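You operate a simulated robot arm through the tools that you are given. There is no shell and no other tool. Be economical: measure what you need, move in short steps, check, and stop when the job is done.

Carry out the task below with a simulated robot arm. There is one attempt and no reset: what you move stays moved.

TASK
Ready the table for the square: level it by level knob one.
Fine: free the lock to begin and lock it again; stand the square on the level plate; leave level knob two as it is.

It is judged by the outcome, as a careful person would: the job done as asked, and still so three seconds after it is handed in. It fails if anything else is knocked over, pushed out of place, dropped, spilled or broken.

THE ROBOT
A 6-joint arm with a two-finger parallel gripper, fixed in place. Base frame: the origin is at the foot of the arm, x ahead of it, y to its left, z up; the work surface is at about z = 0.82. Lengths are in m, angles in degrees, forces in N, time in s.
With the tool pointing down near the work surface it reaches from about 0.26 to 0.68 m from the base axis. Its first joint turns from -66.0 to 66.0 degrees. Payload 2.9 kg.
Tool frame: the origin (TCP) lies between the finger pads and is the grasp point; the fingertips stand 0.03 m ahead of it; z points along the fingers, y is the line along which they close. The gripper opens to 0.11 m. The fingers are 0.02 m wide and 0.01 m thick; the gripper's body (0.048 by 0.112 m) begins 0.055 m behind the TCP.
Orientation is that of the tool frame in the base frame, as a unit quaternion [x, y, z, w]. With the fingers straight down and closing along the base's y, the tool's x points along the base's -x, its y along +y and its z along -z.

THE INTERFACE
- The arm moves only by the tool apply_moves. Its argument "commands" is a list of rows, each a list of 7 numbers: the closure in counts, from 0 (fully open) to 255 (shut), then the shift along the tool's x, y, z in units of 150 mm (1.0 is 150 mm), then the turn, a rotation vector about the tool's x, y, z in units of 45 degrees (1.0 is 45 degrees). In form: [[hand, dx, dy, dz, rx, ry, rz], ...]. A call has 1 to 12 rows; each row is the pose to reach, as a shift and turn from the pose commanded when the call began, along the tool's axes at that moment. A call with a number of a shift or a turn outside -1 to 1 is refused whole. A row lasts 0.2 s, in which the tool goes at most 0.05 m and 8.6 degrees; a call with a longer step from one row to the next is refused whole, and so is a gripper value outside its range. A pose out of reach is approached as far as the arm can. The call stops where the force on the tool passes 40 N (or 10 N more than at its start, if that is more) or the arm is blocked; 0.2 s more then pass. The fingers move at their own pace (about 0.108 m/s each) and stop on an object; they squeeze with about 26 N. The grip force told is the motor's: it shows also when the fingers shut on nothing. Time passes only in rows, and 0.2 s behind the last, so rows that repeat a pose let the fingers close. It gives the time, the measured TCP pose, the force on the tool (base axes), the opening and the grip force at its end, in the units of the frame above (readings bear some noise).
- Cameras (640 x 400 px; columns grow to the right, rows downward): "scene" is fixed at [0.0592, 0.4163, 1.4107]; the picture's right is [-0.88, -0.47, 0.00], its down [-0.17, 0.32, -0.93] and it looks along [0.44, -0.82, -0.37] (base axes); focal length 358 px, centre (320, 200). "wrist" rides on the gripper at [-0.036, 0, -0.057] in the tool frame; the picture's right is [0.00, -1.00, 0.00], its down [0.97, 0.00, -0.24] and it looks along [0.24, 0.00, 0.97] (tool axes); focal length 218 px, centre (320, 200).
- get_image(camera): a new picture of that camera. No time passes.
- probe_pixels(camera, pixels): for up to 12 pixels [column, row] of the newest picture of that camera ("zoom" is the newest enlarged one), the place [x, y, z] in the base frame of the surface seen there, good to about 0.002 m, but the place of the scene camera against the robot may be out by one fixed shift of up to 0.012 m in any direction. No time passes.
- enlarge(camera, box): a new picture of the part [left, top, right, bottom] of that camera's present view, enlarged. No time passes.
- close_job(): hands the job in; it is judged then, once.

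Work in short steps. Measure before you move; look again where a grasp or a placing could have gone wrong, and mend it. You have 80 turns and 34 pictures in all, those below and enlarged ones among them. Open the gripper and draw the arm clear of the work before you hand the job in, unless the task says otherwise; then end with one line.

The tools are called as name(argument=value, ...) on one line, values as JSON. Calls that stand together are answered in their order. apply_moves: Moves the arm, as the interface text tells. Its arguments: {"type":"object","properties":{"commands":{"type":"array","items":{"type":"array","items":{"type":"number"}}}},"required":["commands"]} The other tools are called the same way: get_image (camera) takes a picture; probe_pixels (camera, pixels) gives the place of the surface under pixels of a picture; enlarge (camera, box) takes an enlarged picture of a part of a camera's view; close_job () hands the job in.

At the start:

```text
t: 0.0
position: [0.4026, -0.075, 1.1942]
tcp_rot: [0.001, 1.0, -0.001, 0.0]
force: [0.2, -0.1, -0.5]
grip_width: 0.1098
finger_force: 0.0
```

scene: 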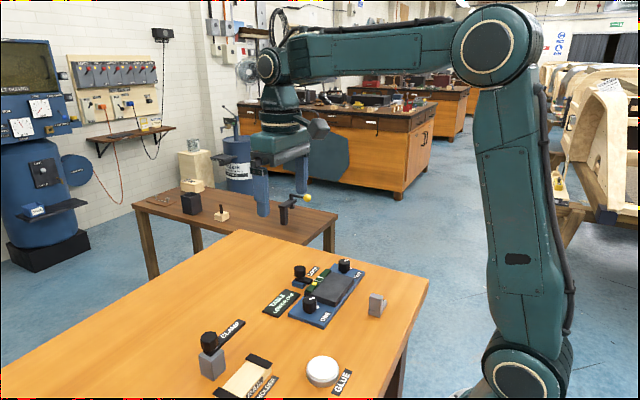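
wrist: 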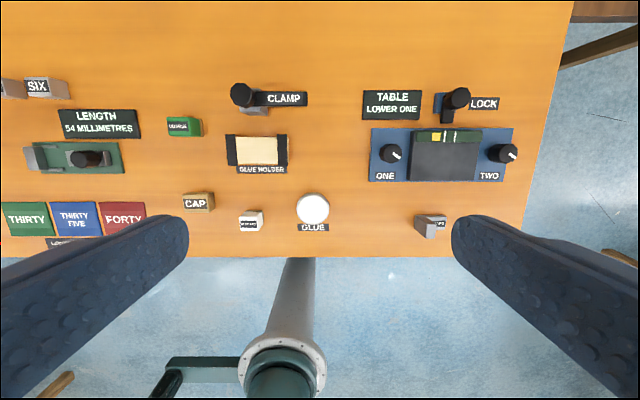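

The wrist view shows the table unit (knobs ONE at (390,153) and TWO at (502,153), LOCK at (455,100)) and a small gray block at (430,225). I enlarge both views to read the details.

enlarge(camera="wrist", box=[350, 75, 530, 245])

enlarge(camera="scene", box=[250, 245, 410, 345])

```text
2.35 times, centred on (440, 160) of wrist
```

zoom: 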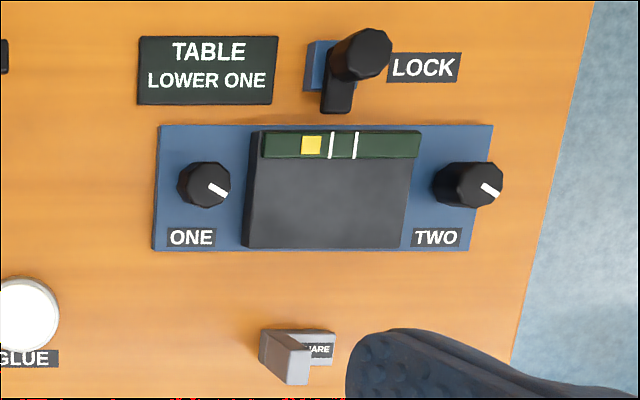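

```text
4.00 times, centred on (330, 295) of scene
```

zoom: 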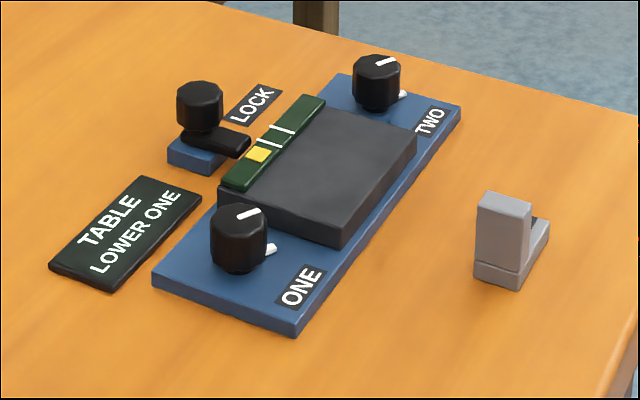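

The bubble (yellow) sits toward ONE, so ONE is high. I probe the parts for positions.

probe_pixels(camera="wrist", pixels=[[390, 152], [505, 153], [456, 97], [446, 118], [437, 100], [442, 160], [437, 137], [373, 178], [425, 228], [438, 221], [418, 178], [472, 178]])

probe_pixels(camera="zoom", pixels=[[238, 215], [375, 62], [200, 90], [235, 143], [190, 155], [300, 180], [240, 255], [505, 200], [535, 225], [512, 275], [270, 250], [290, 320]])

```text
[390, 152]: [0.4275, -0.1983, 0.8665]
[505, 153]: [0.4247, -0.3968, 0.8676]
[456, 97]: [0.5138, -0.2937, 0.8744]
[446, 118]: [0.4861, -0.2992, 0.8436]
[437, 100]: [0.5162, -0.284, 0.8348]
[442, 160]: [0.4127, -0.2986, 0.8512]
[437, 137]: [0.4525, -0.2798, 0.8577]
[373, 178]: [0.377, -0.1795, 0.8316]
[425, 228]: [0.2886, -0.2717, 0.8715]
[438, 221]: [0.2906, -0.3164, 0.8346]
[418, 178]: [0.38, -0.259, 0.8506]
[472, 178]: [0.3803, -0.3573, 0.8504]
```

```text
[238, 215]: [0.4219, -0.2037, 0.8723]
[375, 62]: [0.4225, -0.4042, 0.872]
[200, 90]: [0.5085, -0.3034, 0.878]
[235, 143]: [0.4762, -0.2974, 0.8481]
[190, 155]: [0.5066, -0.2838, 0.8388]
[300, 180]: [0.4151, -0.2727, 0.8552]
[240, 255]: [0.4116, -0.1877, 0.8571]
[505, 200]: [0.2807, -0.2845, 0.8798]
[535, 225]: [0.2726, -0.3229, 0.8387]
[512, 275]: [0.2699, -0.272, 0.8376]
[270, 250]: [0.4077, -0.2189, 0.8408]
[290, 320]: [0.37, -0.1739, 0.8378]
```

I move the hand over the unit for a closer look.

apply_moves(commands=[[0, 0, -0.3, 0, 0, 0, 0], [0, 0, -0.6, 0, 0, 0, 0], [0, 0, -0.9, 0, 0, 0, 0], [0, 0, -0.95, 0.25, 0, 0, 0], [0, 0, -0.95, 0.5, 0, 0, 0]])

get_image(camera="wrist")

```text
t: 1.2
position: [0.4044, -0.2175, 1.1187]
tcp_rot: [0.0, 1.0, 0.0, 0.0]
force: [0.5, 0.0, -0.1]
grip_width: 0.1101
finger_force: 0.0
```

```text
29 pictures are left
```

wrist: 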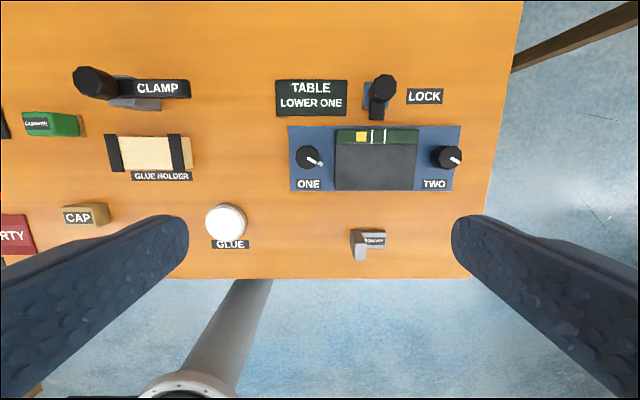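

enlarge(camera="wrist", box=[280, 65, 470, 200])

enlarge(camera="scene", box=[280, 250, 370, 310])

```text
2.96 times, centred on (375, 132) of wrist
```

zoom: 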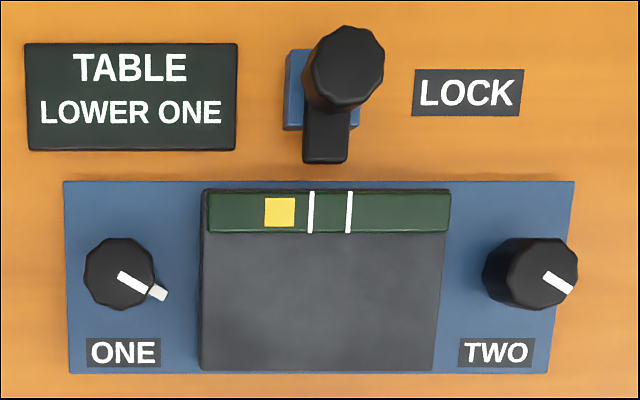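

```text
6.67 times, centred on (325, 280) of scene
```

zoom: 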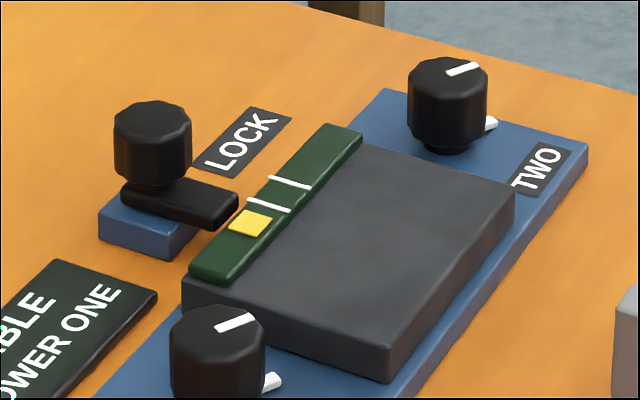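

I probe knob tops' edges to find the axes.

probe_pixels(camera="wrist", pixels=[[384, 84], [375, 84], [393, 82], [384, 76], [384, 92], [307, 156], [298, 156], [316, 154], [307, 147], [307, 165], [378, 115], [360, 246]])

probe_pixels(camera="zoom", pixels=[[152, 120], [120, 118], [188, 122], [152, 103], [152, 138], [217, 325], [175, 328], [262, 328], [217, 308], [225, 210], [152, 165], [262, 385]])

```text
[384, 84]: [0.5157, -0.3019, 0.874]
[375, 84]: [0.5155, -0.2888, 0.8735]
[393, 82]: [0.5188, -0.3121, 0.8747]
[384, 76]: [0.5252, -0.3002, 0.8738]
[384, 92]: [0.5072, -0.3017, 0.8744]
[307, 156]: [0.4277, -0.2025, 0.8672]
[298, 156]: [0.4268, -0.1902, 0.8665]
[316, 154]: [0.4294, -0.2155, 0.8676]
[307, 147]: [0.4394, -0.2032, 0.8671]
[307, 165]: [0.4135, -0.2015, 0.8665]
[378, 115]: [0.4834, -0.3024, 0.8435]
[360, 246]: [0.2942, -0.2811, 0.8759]
```

```text
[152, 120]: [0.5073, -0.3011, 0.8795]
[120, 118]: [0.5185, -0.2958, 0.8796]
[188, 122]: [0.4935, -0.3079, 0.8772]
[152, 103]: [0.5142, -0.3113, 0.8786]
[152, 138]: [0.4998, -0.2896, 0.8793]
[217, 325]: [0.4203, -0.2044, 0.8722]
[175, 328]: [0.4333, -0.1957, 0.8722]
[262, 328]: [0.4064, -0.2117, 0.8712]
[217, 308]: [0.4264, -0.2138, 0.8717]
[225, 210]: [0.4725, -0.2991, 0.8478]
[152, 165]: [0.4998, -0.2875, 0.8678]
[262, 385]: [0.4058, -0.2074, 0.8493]
```

Lock knob axis ≈ (0.513, -0.301), top 0.874. I move above it.

apply_moves(commands=[[0, -0.147, -0.111, 0.2, 0, 0, 0], [0, -0.294, -0.223, 0.4, 0, 0, 0], [0, -0.441, -0.334, 0.6, 0, 0, 0], [0, -0.588, -0.446, 0.8, 0, 0, 0], [0, -0.736, -0.557, 1.0, 0, 0, 0], [0, -0.736, -0.557, 1.0, 0, 0, 0]])

get_image(camera="wrist")

```text
t: 2.6
position: [0.5135, -0.2996, 0.9711]
tcp_rot: [0.001, 1.0, 0.0, -0.001]
force: [0.5, -0.7, 0.1]
grip_width: 0.11
finger_force: 0.0
```

```text
26 pictures are left
```

wrist: 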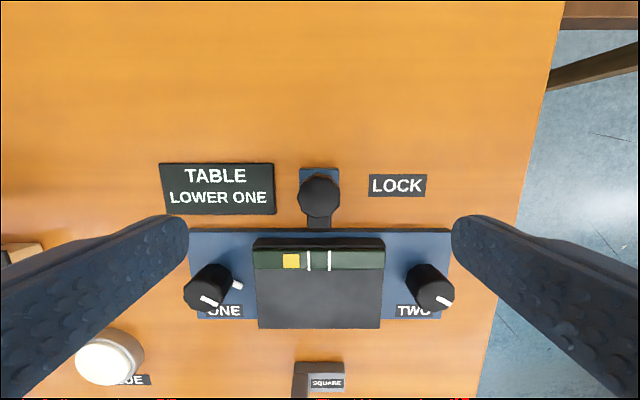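

probe_pixels(camera="wrist", pixels=[[320, 194], [302, 194], [337, 194], [320, 178], [320, 210], [290, 285], [240, 195], [212, 270], [434, 270]])

```text
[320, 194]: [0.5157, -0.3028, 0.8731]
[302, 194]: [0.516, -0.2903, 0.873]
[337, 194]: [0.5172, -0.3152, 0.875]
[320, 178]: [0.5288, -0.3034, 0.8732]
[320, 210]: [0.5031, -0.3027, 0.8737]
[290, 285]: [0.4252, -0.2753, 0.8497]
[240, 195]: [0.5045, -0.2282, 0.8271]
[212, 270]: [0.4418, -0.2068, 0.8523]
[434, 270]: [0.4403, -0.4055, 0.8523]
```

Knob centre ≈ (0.5155,-0.302). I descend so the tips reach z≈0.855 and close.

apply_moves(commands=[[0, -0.012, -0.01, 0.28, 0, 0, 0], [0, -0.012, -0.01, 0.56, 0, 0, 0], [0, -0.012, -0.01, 0.56, 0, 0, 0], [255, -0.012, -0.01, 0.56, 0, 0, 0], [255, -0.012, -0.01, 0.56, 0, 0, 0], [255, -0.012, -0.01, 0.56, 0, 0, 0]])

```text
t: 4.0
position: [0.5134, -0.3, 0.8848]
tcp_rot: [0.0, 1.0, 0.001, -0.001]
force: [-1.5, 9.2, -0.9]
grip_width: 0.0312
finger_force: 45.0
```

Gripped (0.031 m). I try a small turn, clockwise from above first.

apply_moves(commands=[[255, 0, 0, 0, 0, 0, 0.15], [255, 0, 0, 0, 0, 0, 0.3], [255, 0, 0, 0, 0, 0, 0.45], [255, 0, 0, 0, 0, 0, 0.45]])

get_image(camera="wrist")

```text
t: 5.0
position: [0.5142, -0.3009, 0.8843]
tcp_rot: [0.176, 0.984, 0.0, -0.001]
force: [-1.1, 14.2, -1.1]
grip_width: 0.0311
finger_force: 44.9
```

```text
25 pictures are left
```

wrist: 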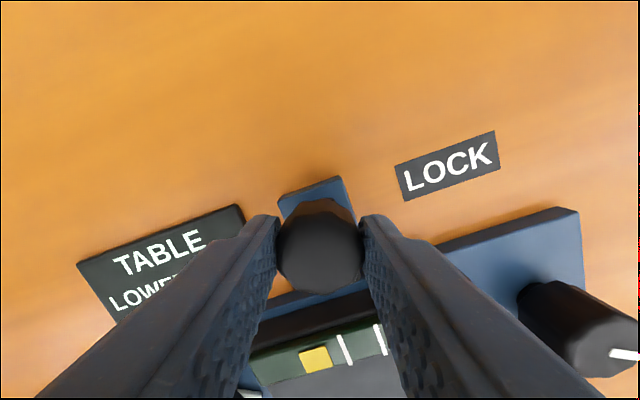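

The hand turned 20°; I check in the scene view whether the lever followed.

enlarge(camera="scene", box=[280, 250, 370, 310])

```text
6.67 times, centred on (325, 280) of scene
```

zoom: 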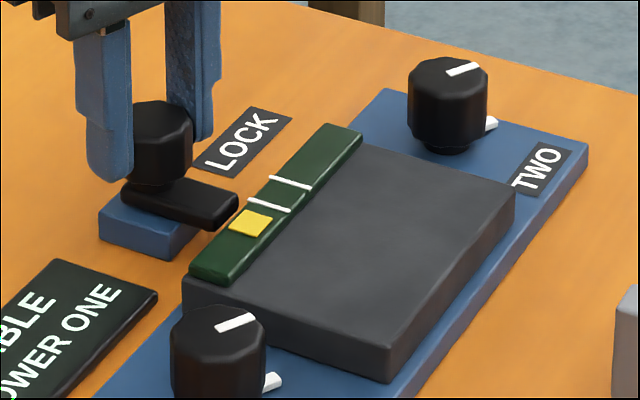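

The lever did not move (slipped at its stop), so I turn the other way.

apply_moves(commands=[[255, 0, 0, 0, 0, 0, -0.18], [255, 0, 0, 0, 0, 0, -0.36], [255, 0, 0, 0, 0, 0, -0.54], [255, 0, 0, 0, 0, 0, -0.72], [255, 0, 0, 0, 0, 0, -0.9], [255, 0, 0, 0, 0, 0, -1.0], [255, 0, 0, 0, 0, 0, -1.0]])

enlarge(camera="scene", box=[280, 250, 370, 310])

```text
t: 6.6
position: [0.5147, -0.2989, 0.8851]
tcp_rot: [-0.217, 0.976, 0.001, -0.001]
force: [-4.6, 28.5, -1.0]
grip_width: 0.0311
finger_force: 45.1
```

```text
6.67 times, centred on (325, 280) of scene
```

zoom: 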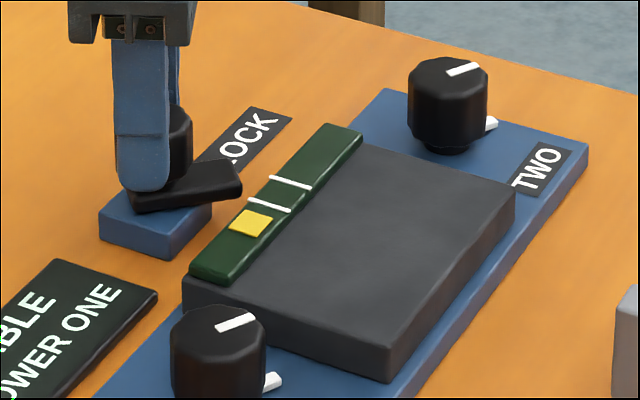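

The lever follows counterclockwise. There is a side load of 28 N in y, so I test a 1.5 mm shift toward +y to relieve it.

apply_moves(commands=[[255, -0.004, 0.009, 0, 0, 0, 0], [255, -0.004, 0.009, 0, 0, 0, 0]])

```text
t: 7.2
position: [0.5141, -0.2994, 0.8838]
tcp_rot: [-0.215, 0.977, 0.001, 0.0]
force: [-1.0, 21.5, -2.9]
grip_width: 0.0308
finger_force: 45.2
```

apply_moves(commands=[[255, -0.008, 0.018, 0, 0, 0, 0], [255, -0.008, 0.018, 0, 0, 0, 0]])

```text
t: 7.8
position: [0.5153, -0.2998, 0.8839]
tcp_rot: [-0.213, 0.977, -0.001, 0.001]
force: [-0.5, 2.3, -10.4]
grip_width: 0.0309
finger_force: 44.9
```

Load relieved. I continue the turn by 45°.

apply_moves(commands=[[255, 0, 0, 0, 0, 0, -0.18], [255, 0, 0, 0, 0, 0, -0.36], [255, 0, 0, 0, 0, 0, -0.54], [255, 0, 0, 0, 0, 0, -0.72], [255, 0, 0, 0, 0, 0, -0.9], [255, 0, 0, 0, 0, 0, -1.0], [255, 0, 0, 0, 0, 0, -1.0]])

enlarge(camera="scene", box=[280, 250, 370, 310])

```text
t: 9.4
position: [0.515, -0.2991, 0.8833]
tcp_rot: [-0.571, 0.821, 0.0, 0.0]
force: [2.3, -15.1, -12.2]
grip_width: 0.031
finger_force: 45.2
```

```text
6.67 times, centred on (325, 280) of scene
```

zoom: 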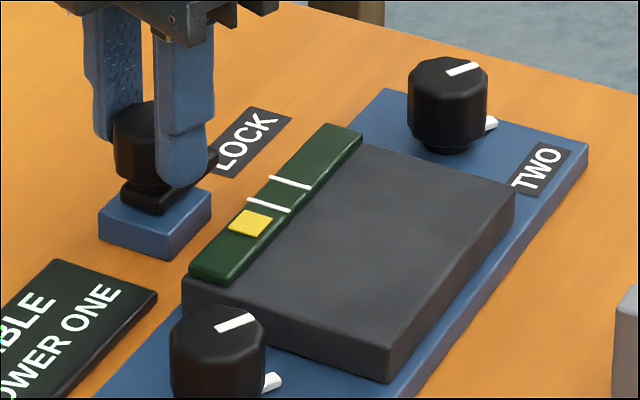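

The lever points near -y. I turn 22° further to reach its stop, then release and rise.

apply_moves(commands=[[255, 0, 0, 0, 0, 0, -0.18], [255, 0, 0, 0, 0, 0, -0.36], [255, 0, 0, 0, 0, 0, -0.5], [255, 0, 0, 0, 0, 0, -0.5]])

apply_moves(commands=[[0, 0, 0, 0, 0, 0, 0], [0, 0, 0, 0, 0, 0, 0], [0, 0, 0, 0, 0, 0, 0], [0, 0, 0, -0.3, 0, 0, 0], [0, 0, 0, -0.55, 0, 0, 0]])

enlarge(camera="scene", box=[280, 250, 370, 310])

```text
t: 10.4
position: [0.513, -0.2952, 0.8843]
tcp_rot: [0.722, -0.692, -0.003, 0.0]
force: [-12.6, 9.8, 1.5]
grip_width: 0.0314
finger_force: 44.9
```

```text
t: 11.6
position: [0.5151, -0.2968, 0.968]
tcp_rot: [0.721, -0.693, 0.0, 0.0]
force: [0.0, -0.1, 0.7]
grip_width: 0.1102
finger_force: 0.1
```

```text
6.67 times, centred on (325, 280) of scene
```

zoom: 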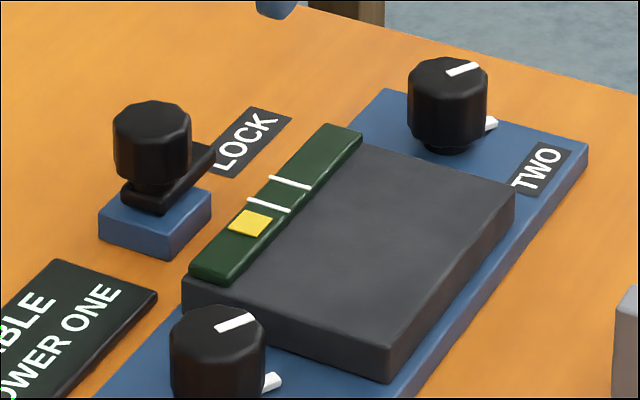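

Lock is free (lever toward -y). Now I move above knob ONE at (0.4265,-0.2025), fingers closing along x to stay clear of the plate.

apply_moves(commands=[[0, -0.22, 0.19, 0, 0, 0, 0], [0, -0.44, 0.38, 0, 0, 0, 0], [0, -0.653, 0.564, 0, 0, 0, 0], [0, -0.653, 0.564, 0, 0, 0, 0]])

get_image(camera="wrist")

```text
t: 12.6
position: [0.4273, -0.2027, 0.9674]
tcp_rot: [0.721, -0.693, 0.001, -0.001]
force: [0.3, -0.1, 0.0]
grip_width: 0.1099
finger_force: 0.0
```

```text
20 pictures are left
```

wrist: 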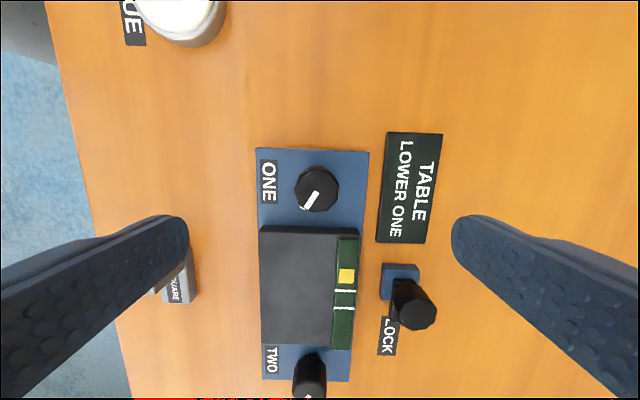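

probe_pixels(camera="wrist", pixels=[[318, 188], [302, 188], [334, 188], [318, 172], [318, 204], [280, 160], [310, 235]])

```text
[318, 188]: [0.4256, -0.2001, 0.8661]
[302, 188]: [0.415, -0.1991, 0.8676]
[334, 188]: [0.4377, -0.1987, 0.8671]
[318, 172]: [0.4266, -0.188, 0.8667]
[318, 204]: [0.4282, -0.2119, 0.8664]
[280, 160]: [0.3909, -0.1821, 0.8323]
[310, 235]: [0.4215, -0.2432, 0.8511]
```

apply_moves(commands=[[0, -0.012, 0.003, 0.3, 0, 0, 0], [0, -0.012, 0.003, 0.58, 0, 0, 0], [0, -0.012, 0.003, 0.58, 0, 0, 0], [255, -0.012, 0.003, 0.58, 0, 0, 0], [255, -0.012, 0.003, 0.58, 0, 0, 0], [255, -0.012, 0.003, 0.58, 0, 0, 0]])

```text
t: 14.0
position: [0.4255, -0.2024, 0.8825]
tcp_rot: [0.721, -0.693, 0.0, 0.001]
force: [-6.5, -0.1, -0.3]
grip_width: 0.0335
finger_force: 45.4
```

Gripped at 0.0335 m. I test a 20° clockwise turn and watch the bubble.

apply_moves(commands=[[255, 0, 0, 0, 0, 0, 0.15], [255, 0, 0, 0, 0, 0, 0.3], [255, 0, 0, 0, 0, 0, 0.45], [255, 0, 0, 0, 0, 0, 0.45]])

enlarge(camera="scene", box=[280, 250, 370, 310])

```text
t: 15.0
position: [0.4237, -0.2013, 0.8817]
tcp_rot: [-0.587, 0.81, 0.0, 0.0]
force: [-15.4, -10.0, 16.8]
grip_width: 0.0336
finger_force: 45.3
```

```text
6.67 times, centred on (325, 280) of scene
```

zoom: 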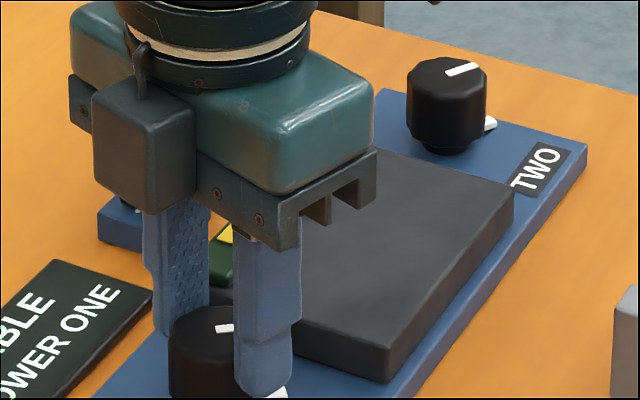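

The bubble is hidden there; I look through the wrist camera.

get_image(camera="wrist")

```text
18 pictures are left
```

wrist: 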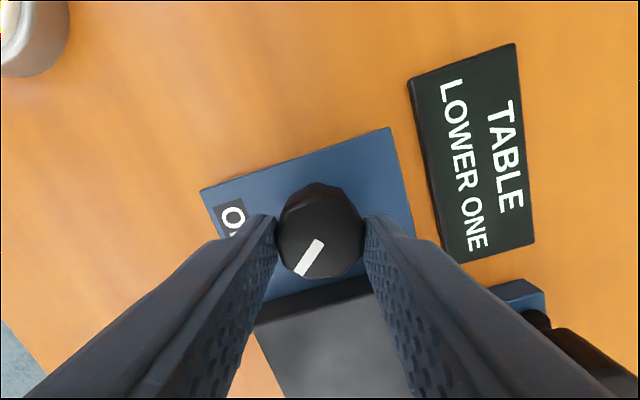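

The knob turned with the hand. I release, rise and look at the bubble.

apply_moves(commands=[[0, 0, 0, 0, 0, 0, 0], [0, 0, 0, 0, 0, 0, 0], [0, 0, 0, -0.3, 0, 0, 0], [0, 0, 0, -0.55, 0, 0, 0]])

get_image(camera="wrist")

```text
t: 16.0
position: [0.4242, -0.2033, 0.9636]
tcp_rot: [-0.588, 0.809, 0.0, -0.001]
force: [-0.5, 0.6, 0.4]
grip_width: 0.1098
finger_force: 0.1
```

```text
17 pictures are left
```

wrist: 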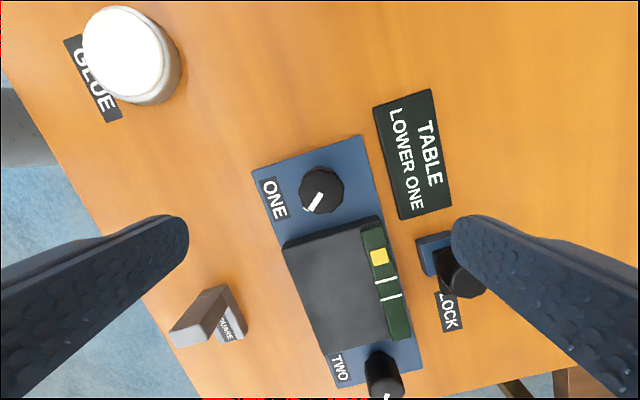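

The bubble moved further from the marks, so counterclockwise is right. I measure the bubble and marks precisely.

enlarge(camera="wrist", box=[280, 150, 430, 350])

```text
2.00 times, centred on (355, 250) of wrist
```

zoom: 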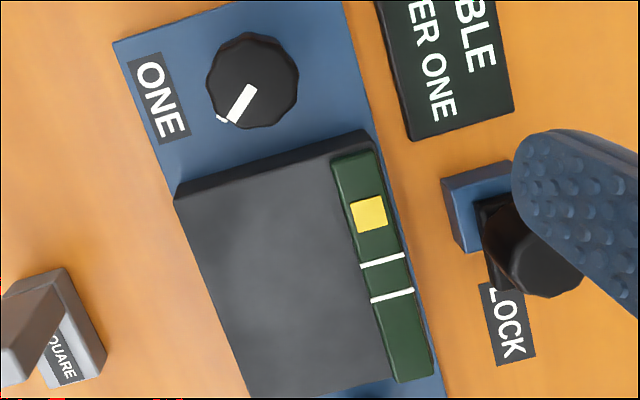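

probe_pixels(camera="zoom", pixels=[[369, 214], [382, 261], [391, 296], [253, 72], [225, 115], [250, 90], [353, 200], [386, 225]])

```text
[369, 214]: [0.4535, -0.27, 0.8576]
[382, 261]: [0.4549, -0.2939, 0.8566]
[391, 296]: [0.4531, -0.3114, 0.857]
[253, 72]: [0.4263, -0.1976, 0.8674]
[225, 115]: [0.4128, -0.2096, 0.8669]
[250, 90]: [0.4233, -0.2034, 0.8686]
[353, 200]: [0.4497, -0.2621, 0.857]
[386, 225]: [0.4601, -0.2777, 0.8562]
```

Bubble at y=-0.270, marks' middle at -0.3027; the 20° moved it ≈9.6 mm, so ≈66° CCW is needed. I pre-rotate the hand 32° clockwise in the air, then regrip with a partial opening.

apply_moves(commands=[[60, -0.02, -0.0075, 0, 0, 0, 0.18], [116, -0.02, -0.0075, 0, 0, 0, 0.36], [116, -0.02, -0.0075, 0, 0, 0, 0.54], [116, -0.02, -0.0075, 0, 0, 0, 0.71], [116, -0.02, -0.0075, 0, 0, 0, 0.71]])

get_image(camera="wrist")

```text
t: 17.2
position: [0.427, -0.2004, 0.9627]
tcp_rot: [-0.343, 0.939, -0.001, 0.001]
force: [0.1, -0.8, -0.8]
grip_width: 0.0598
finger_force: 0.0
```

```text
15 pictures are left
```

wrist: 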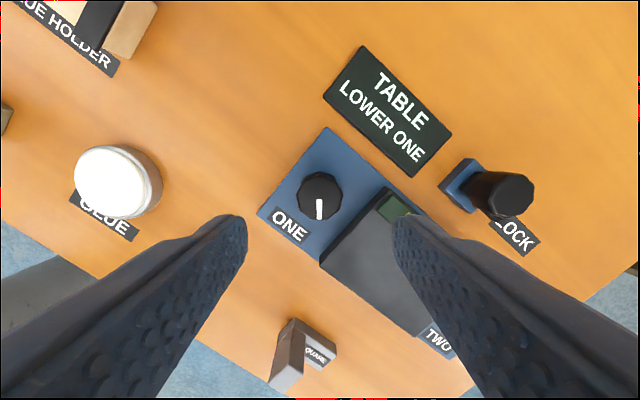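

Knob is centred at column 320. I descend, close and begin the CCW turn.

apply_moves(commands=[[116, 0, 0, 0.3, 0, 0, 0], [116, 0, 0, 0.55, 0, 0, 0], [116, 0, 0, 0.55, 0, 0, 0], [255, 0, 0, 0.55, 0, 0, 0], [255, 0, 0, 0.55, 0, 0, 0], [255, 0, 0, 0.55, 0, 0, 0]])

apply_moves(commands=[[255, 0, 0, 0, 0, 0, -0.16], [255, 0, 0, 0, 0, 0, -0.32], [255, 0, 0, 0, 0, 0, -0.48], [255, 0, 0, 0, 0, 0, -0.64], [255, 0, 0, 0, 0, 0, -0.8], [255, 0, 0, 0, 0, 0, -0.96], [255, 0, 0, 0, 0, 0, -0.96]])

```text
t: 18.6
position: [0.4267, -0.1986, 0.882]
tcp_rot: [-0.343, 0.939, 0.0, 0.0]
force: [-2.1, 5.4, -2.8]
grip_width: 0.0334
finger_force: 44.8
```

```text
t: 20.2
position: [0.4257, -0.1973, 0.8805]
tcp_rot: [-0.666, 0.746, 0.003, 0.0]
force: [-20.8, 22.5, 22.6]
grip_width: 0.0336
finger_force: 45.5
```

43° turned with some side load; I release, rise and check.

apply_moves(commands=[[116, 0, 0, 0, 0, 0, 0], [116, 0, 0, 0, 0, 0, 0], [60, 0, 0, -0.3, 0, 0, 0], [0, 0, 0, -0.55, 0, 0, 0], [0, 0, 0, -0.55, 0, 0, 0]])

enlarge(camera="wrist", box=[230, 150, 430, 350])

```text
t: 21.4
position: [0.425, -0.1999, 0.9625]
tcp_rot: [-0.665, 0.747, 0.0, 0.001]
force: [0.7, -0.9, 0.0]
grip_width: 0.1098
finger_force: 0.1
```

```text
2.00 times, centred on (330, 250) of wrist
```

zoom: 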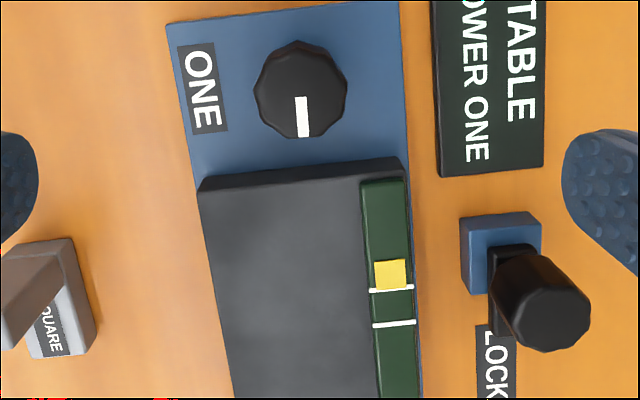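

Bubble now just outside the first mark; 16 mm to go (≈41° at 0.39 mm/°). I rewind the hand 40° in the air, regrip.

apply_moves(commands=[[60, 0, -0.007, 0, 0, 0, 0.18], [116, 0, -0.007, 0, 0, 0, 0.36], [116, 0, -0.007, 0, 0, 0, 0.54], [116, 0, -0.007, 0, 0, 0, 0.72], [116, 0, -0.007, 0, 0, 0, 0.89], [116, 0, -0.007, 0.3, 0, 0, 0.89], [116, 0, -0.007, 0.55, 0, 0, 0.89], [116, 0, -0.007, 0.55, 0, 0, 0.89], [255, 0, -0.007, 0.55, 0, 0, 0.89], [255, 0, -0.007, 0.55, 0, 0, 0.89], [255, 0, -0.007, 0.55, 0, 0, 0.89]])

apply_moves(commands=[[255, 0, 0, 0, 0, 0, -0.16], [255, 0, 0, 0, 0, 0, -0.32], [255, 0, 0, 0, 0, 0, -0.48], [255, 0, 0, 0, 0, 0, -0.64], [255, 0, 0, 0, 0, 0, -0.8], [255, 0, 0, 0, 0, 0, -0.89], [255, 0, 0, 0, 0, 0, -0.89]])

apply_moves(commands=[[116, 0, 0, 0, 0, 0, 0], [116, 0, 0, 0, 0, 0, 0], [60, 0, 0, -0.3, 0, 0, 0], [0, 0, 0, -0.55, 0, 0, 0], [0, 0, 0, -0.55, 0, 0, 0]])

enlarge(camera="wrist", box=[230, 150, 430, 350])

```text
t: 23.8
position: [0.4271, -0.199, 0.8796]
tcp_rot: [-0.369, 0.93, 0.001, 0.0]
force: [-2.6, 4.5, -3.9]
grip_width: 0.0329
finger_force: 44.5
```

```text
t: 25.4
position: [0.4254, -0.1977, 0.8796]
tcp_rot: [-0.665, 0.747, 0.002, -0.001]
force: [-22.1, 13.9, 6.4]
grip_width: 0.0327
finger_force: 44.7
```

```text
t: 26.6
position: [0.4272, -0.2004, 0.9614]
tcp_rot: [-0.665, 0.747, 0.0, 0.0]
force: [-0.6, -0.2, 1.2]
grip_width: 0.1099
finger_force: 0.1
```

```text
2.00 times, centred on (330, 250) of wrist
```

zoom: 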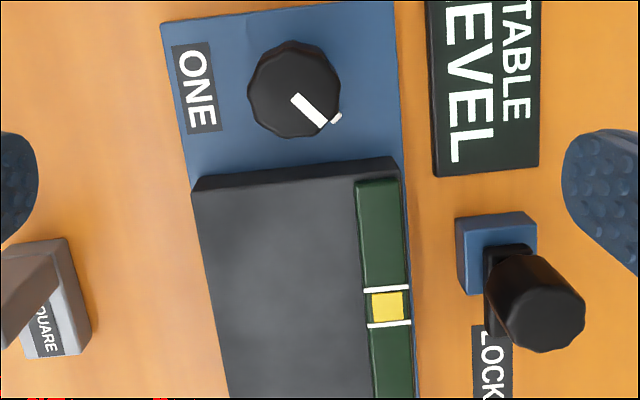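

The readout says TABLE LEVEL and the bubble (row 307) is midway between the marks. Now I go to the lock knob to relock it.

apply_moves(commands=[[60, 0.2, -0.22, 0, 0, 0, 0], [116, 0.4, -0.44, 0, 0, 0, 0], [116, 0.595, -0.661, 0, 0, 0, 0], [116, 0.595, -0.661, 0, 0, 0, 0]])

get_image(camera="wrist")

probe_pixels(camera="wrist", pixels=[[320, 194], [302, 194], [337, 194], [320, 178], [320, 210]])

```text
t: 27.6
position: [0.5133, -0.3013, 0.9634]
tcp_rot: [-0.665, 0.747, 0.0, 0.0]
force: [0.3, -0.5, -0.6]
grip_width: 0.06
finger_force: 0.0
```

```text
12 pictures are left
```

wrist: 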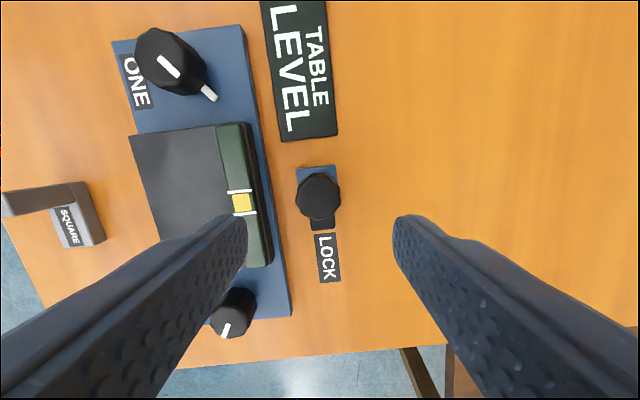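

```text
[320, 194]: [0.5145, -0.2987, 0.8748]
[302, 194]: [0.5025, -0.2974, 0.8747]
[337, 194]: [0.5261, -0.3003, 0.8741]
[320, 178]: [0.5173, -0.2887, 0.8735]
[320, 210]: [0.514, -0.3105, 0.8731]
```

Centred. I descend, grip, and turn clockwise 45° then more.

apply_moves(commands=[[116, 0, 0, 0.27, 0, 0, 0], [116, 0, 0, 0.523, 0, 0, 0], [116, 0, 0, 0.523, 0, 0, 0], [255, 0, 0, 0.523, 0, 0, 0], [255, 0, 0, 0.523, 0, 0, 0], [255, 0, 0, 0.523, 0, 0, 0]])

apply_moves(commands=[[255, 0, 0, 0, 0, 0, 0.16], [255, 0, 0, 0, 0, 0, 0.32], [255, 0, 0, 0, 0, 0, 0.48], [255, 0, 0, 0, 0, 0, 0.64], [255, 0, 0, 0, 0, 0, 0.8], [255, 0, 0, 0, 0, 0, 0.96], [255, 0, 0, 0, 0, 0, 0.96]])

```text
t: 29.0
position: [0.5141, -0.2983, 0.8843]
tcp_rot: [-0.664, 0.748, 0.003, -0.001]
force: [-27.7, 5.2, 5.6]
grip_width: 0.0315
finger_force: 45.0
```

```text
t: 30.6
position: [0.5155, -0.2987, 0.884]
tcp_rot: [-0.34, 0.94, 0.001, -0.001]
force: [-24.4, -10.0, -11.8]
grip_width: 0.0312
finger_force: 45.2
```

Turned 43°. I relieve the -x side load a little and turn another 45°.

apply_moves(commands=[[255, 0.015, 0.013, 0, 0, 0, 0.0], [255, 0.015, 0.013, 0, 0, 0, 0.16], [255, 0.015, 0.013, 0, 0, 0, 0.32], [255, 0.015, 0.013, 0, 0, 0, 0.48], [255, 0.015, 0.013, 0, 0, 0, 0.64], [255, 0.015, 0.013, 0, 0, 0, 0.8], [255, 0.015, 0.013, 0, 0, 0, 0.96], [255, 0.015, 0.013, 0, 0, 0, 0.96]])

apply_moves(commands=[[255, 0, 0, 0, 0, 0, 0.16], [255, 0, 0, 0, 0, 0, 0.32], [255, 0, 0, 0, 0, 0, 0.45], [255, 0, 0, 0, 0, 0, 0.45]])

apply_moves(commands=[[116, 0, 0, 0, 0, 0, 0], [116, 0, 0, 0, 0, 0, 0], [116, 0, 0, -0.3, 0, 0, 0], [0, 0, 0, -0.6, 0, 0, 0], [0, 0, 0, -0.9, 0, 0, 0], [0, 0, 0, -0.9, 0, 0, 0]])

enlarge(camera="scene", box=[280, 250, 400, 330])

get_image(camera="wrist")

```text
t: 32.4
position: [0.514, -0.3002, 0.8846]
tcp_rot: [0.028, 1.0, -0.001, 0.002]
force: [11.6, -24.0, -25.0]
grip_width: 0.0312
finger_force: 45.0
```

```text
t: 33.4
position: [0.514, -0.2998, 0.8856]
tcp_rot: [0.205, 0.979, -0.001, 0.001]
force: [-0.5, -25.9, -3.5]
grip_width: 0.0311
finger_force: 45.3
```

```text
t: 34.8
position: [0.5131, -0.2965, 1.0177]
tcp_rot: [0.202, 0.979, 0.001, 0.0]
force: [-0.3, -1.0, -0.3]
grip_width: 0.1096
finger_force: 0.1
```

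```text
5.00 times, centred on (340, 290) of scene
```

zoom: 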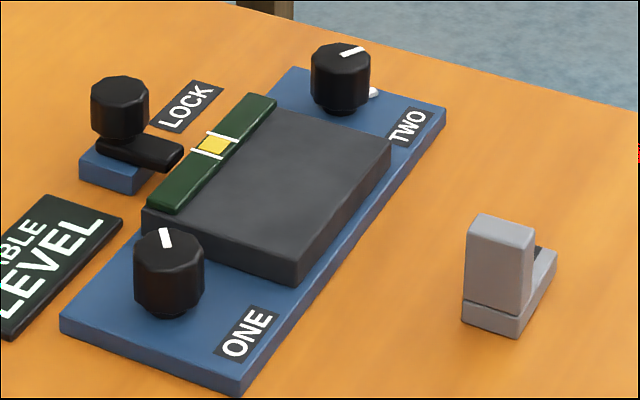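

```text
10 pictures are left
```

wrist: 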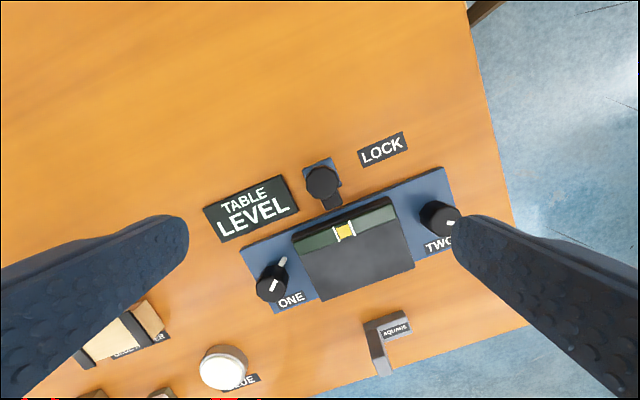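

Locked (lever back to -x) and level. Now for the square: I rotate the hand back square and move toward it.

apply_moves(commands=[[0, 0.25, -0.1, 0, 0, 0, -0.18], [0, 0.5, -0.2, 0, 0, 0, -0.36], [0, 0.724, -0.29, 0, 0, 0, -0.518], [0, 0.724, -0.29, 0, 0, 0, -0.518]])

apply_moves(commands=[[0, 0.25, 0, 0, 0, 0, 0], [0, 0.5, 0, 0, 0, 0, 0], [0, 0.75, 0, 0, 0, 0, 0], [0, 0.75, 0, 0, 0, 0, 0]])

get_image(camera="wrist")

enlarge(camera="scene", box=[350, 275, 410, 325])

```text
t: 35.8
position: [0.3972, -0.2961, 1.0198]
tcp_rot: [0.0, 1.0, 0.0, 0.0]
force: [0.8, -0.2, -1.0]
grip_width: 0.1102
finger_force: 0.1
```

```text
t: 36.8
position: [0.2815, -0.2967, 1.0206]
tcp_rot: [0.001, 1.0, 0.0, 0.0]
force: [-0.6, -0.6, 0.2]
grip_width: 0.11
finger_force: 0.1
```

```text
9 pictures are left
```

wrist: 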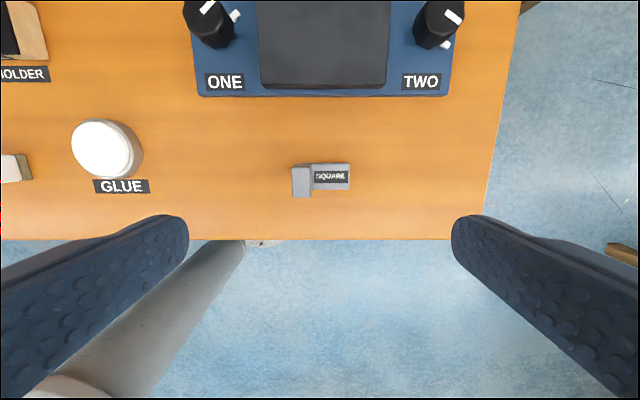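

```text
8.00 times, centred on (380, 300) of scene
```

zoom: 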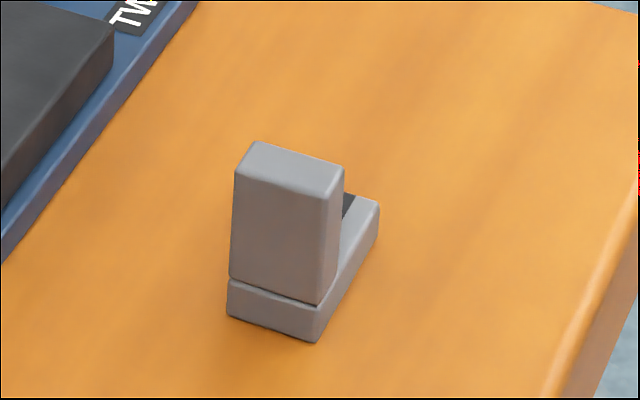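

probe_pixels(camera="wrist", pixels=[[301, 182], [294, 182], [308, 182], [301, 171], [301, 195], [332, 176], [347, 166], [315, 187], [270, 85], [375, 85], [300, 200], [347, 186]])

probe_pixels(camera="zoom", pixels=[[258, 147], [240, 165], [340, 168], [325, 192], [290, 168], [232, 310], [315, 335], [375, 210], [360, 200], [230, 280]])

```text
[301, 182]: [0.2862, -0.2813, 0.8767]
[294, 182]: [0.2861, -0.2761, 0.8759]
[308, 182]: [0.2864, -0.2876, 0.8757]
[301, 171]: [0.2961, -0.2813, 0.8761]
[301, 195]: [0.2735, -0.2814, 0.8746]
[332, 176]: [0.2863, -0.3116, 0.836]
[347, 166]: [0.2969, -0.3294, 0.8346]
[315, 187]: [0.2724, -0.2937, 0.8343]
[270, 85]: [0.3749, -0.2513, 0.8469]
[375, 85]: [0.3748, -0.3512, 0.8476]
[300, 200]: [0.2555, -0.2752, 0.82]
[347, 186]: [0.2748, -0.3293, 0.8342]
```

```text
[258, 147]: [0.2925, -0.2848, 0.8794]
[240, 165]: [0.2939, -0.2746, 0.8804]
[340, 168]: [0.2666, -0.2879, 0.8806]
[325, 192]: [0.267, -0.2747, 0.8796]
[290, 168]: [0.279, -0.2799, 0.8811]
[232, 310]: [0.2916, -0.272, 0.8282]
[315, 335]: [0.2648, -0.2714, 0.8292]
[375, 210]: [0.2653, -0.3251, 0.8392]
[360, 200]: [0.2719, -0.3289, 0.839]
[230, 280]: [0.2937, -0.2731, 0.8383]
```

The square: upright centred at (0.285,-0.282), 17 mm thick, top 0.876; base y -0.273…-0.331, top 0.835. I grip the upright along y with the tips at 0.843.

apply_moves(commands=[[0, -0.023, 0.098, 0.3, 0, 0, 0], [0, -0.023, 0.098, 0.6, 0, 0, 0], [0, -0.023, 0.098, 0.8, 0, 0, 0], [0, -0.023, 0.098, 0.98, 0, 0, 0], [0, -0.023, 0.098, 0.98, 0, 0, 0], [255, -0.023, 0.098, 0.98, 0, 0, 0], [255, -0.023, 0.098, 0.98, 0, 0, 0], [255, -0.023, 0.098, 0.98, 0, 0, 0], [255, -0.023, 0.098, 0.98, 0, 0, 0]])

```text
t: 38.8
position: [0.2869, -0.2787, 0.8734]
tcp_rot: [0.001, 1.0, 0.0, 0.0]
force: [0.1, 0.1, 0.4]
grip_width: 0.0178
finger_force: 25.9
```

Gripped at 17.8 mm. I lift 60 mm and look.

apply_moves(commands=[[255, 0, 0, -0.2, 0, 0, 0], [255, 0, 0, -0.4, 0, 0, 0], [255, -0.27, 0, -0.4, 0, 0, 0], [255, -0.54, 0, -0.4, 0, 0, 0], [255, -0.807, 0, -0.4, 0, 0, 0], [255, -0.807, 0, -0.4, 0, 0, 0]])

enlarge(camera="scene", box=[270, 235, 390, 315])

get_image(camera="wrist")

```text
t: 40.2
position: [0.407, -0.2824, 0.9328]
tcp_rot: [0.002, 1.0, 0.0, 0.0]
force: [0.3, -0.7, -3.9]
grip_width: 0.018
finger_force: 25.8
```

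```text
5.00 times, centred on (330, 275) of scene
```

zoom: 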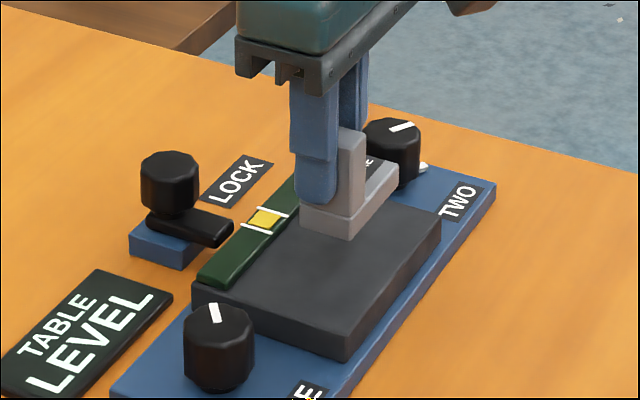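

```text
6 pictures are left
```

wrist: 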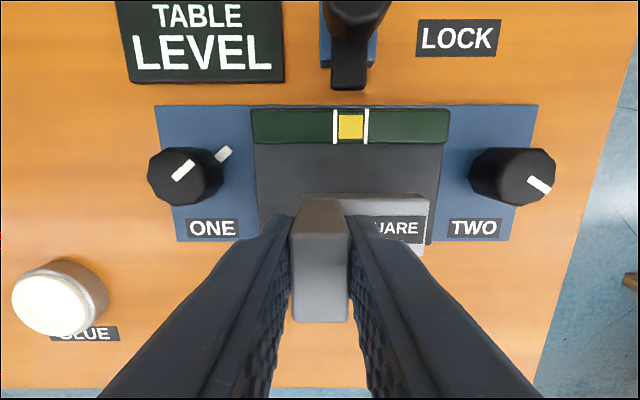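

The square is held upright over the plate. I lower by 28 mm.

apply_moves(commands=[[255, -0.015, 0, 0.08, 0, 0, 0], [255, -0.015, 0, 0.15, 0, 0, 0], [255, -0.015, 0, 0.187, 0, 0, 0], [255, -0.015, 0, 0.187, 0, 0, 0]])

```text
t: 41.2
position: [0.4098, -0.2799, 0.9039]
tcp_rot: [0.0, 1.0, 0.001, 0.0]
force: [-0.3, -0.1, -3.6]
grip_width: 0.0178
finger_force: 26.0
```

Force still shows only the weight; I lower in 0.5–1 mm steps until contact.

apply_moves(commands=[[255, 0, 0, 0.007, 0, 0, 0], [255, 0, 0, 0.01, 0, 0, 0], [255, 0, 0, 0.01, 0, 0, 0]])

```text
t: 42.0
position: [0.4102, -0.2813, 0.9039]
tcp_rot: [0.001, 1.0, -0.001, 0.0]
force: [-2.2, -0.6, 10.3]
grip_width: 0.0177
finger_force: 25.5
```

Contact (+10 N). I ease up slightly and open, then rise.

apply_moves(commands=[[255, 0, 0, -0.005, 0, 0, 0], [200, 0, 0, -0.005, 0, 0, 0], [150, 0, 0, -0.005, 0, 0, 0], [130, 0, 0, -0.005, 0, 0, 0], [130, 0, 0, -0.005, 0, 0, 0], [130, 0, 0, -0.15, 0, 0, 0], [130, 0, 0, -0.45, 0, 0, 0], [0, 0, 0, -0.75, 0, 0, 0], [0, 0, 0, -1.0, 0, 0, 0], [0, 0, 0, -1.0, 0, 0, 0]])

enlarge(camera="scene", box=[270, 235, 390, 315])

get_image(camera="wrist")

```text
t: 44.2
position: [0.411, -0.2788, 1.0535]
tcp_rot: [0.0, 1.0, 0.001, -0.001]
force: [0.3, -0.3, -0.4]
grip_width: 0.11
finger_force: 0.0
```

```text
5.00 times, centred on (330, 275) of scene
```

zoom: 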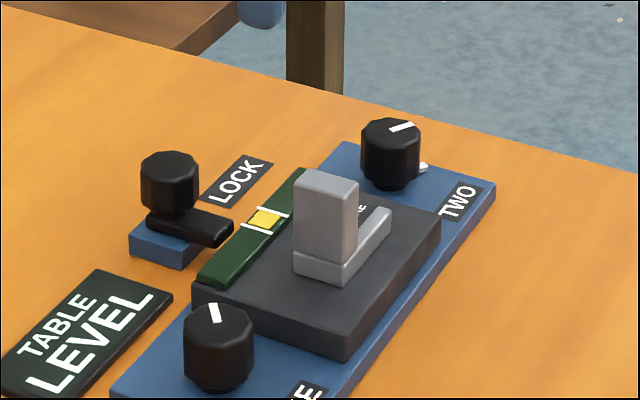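

```text
4 pictures are left
```

wrist: 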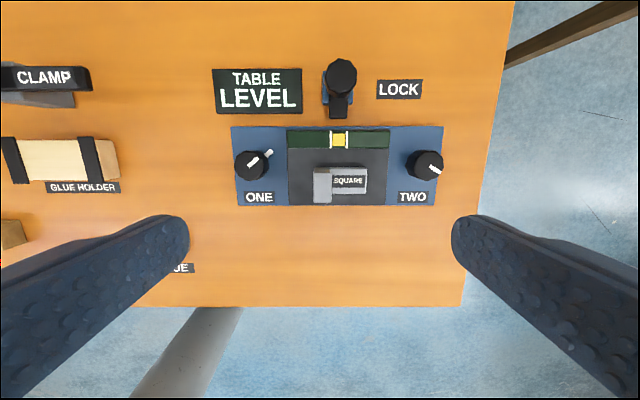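

The square stands on the plate, the bubble is still centred, the lock lever is back in its locked position, and knob TWO was not touched. The arm is clear, so I hand in.

close_job()

```text
The job is handed in.
```

The table is level, set with knob one alone: the readout says TABLE LEVEL. The lock was freed first and is locked again, the square stands on the level plate, and knob two was left as it was.
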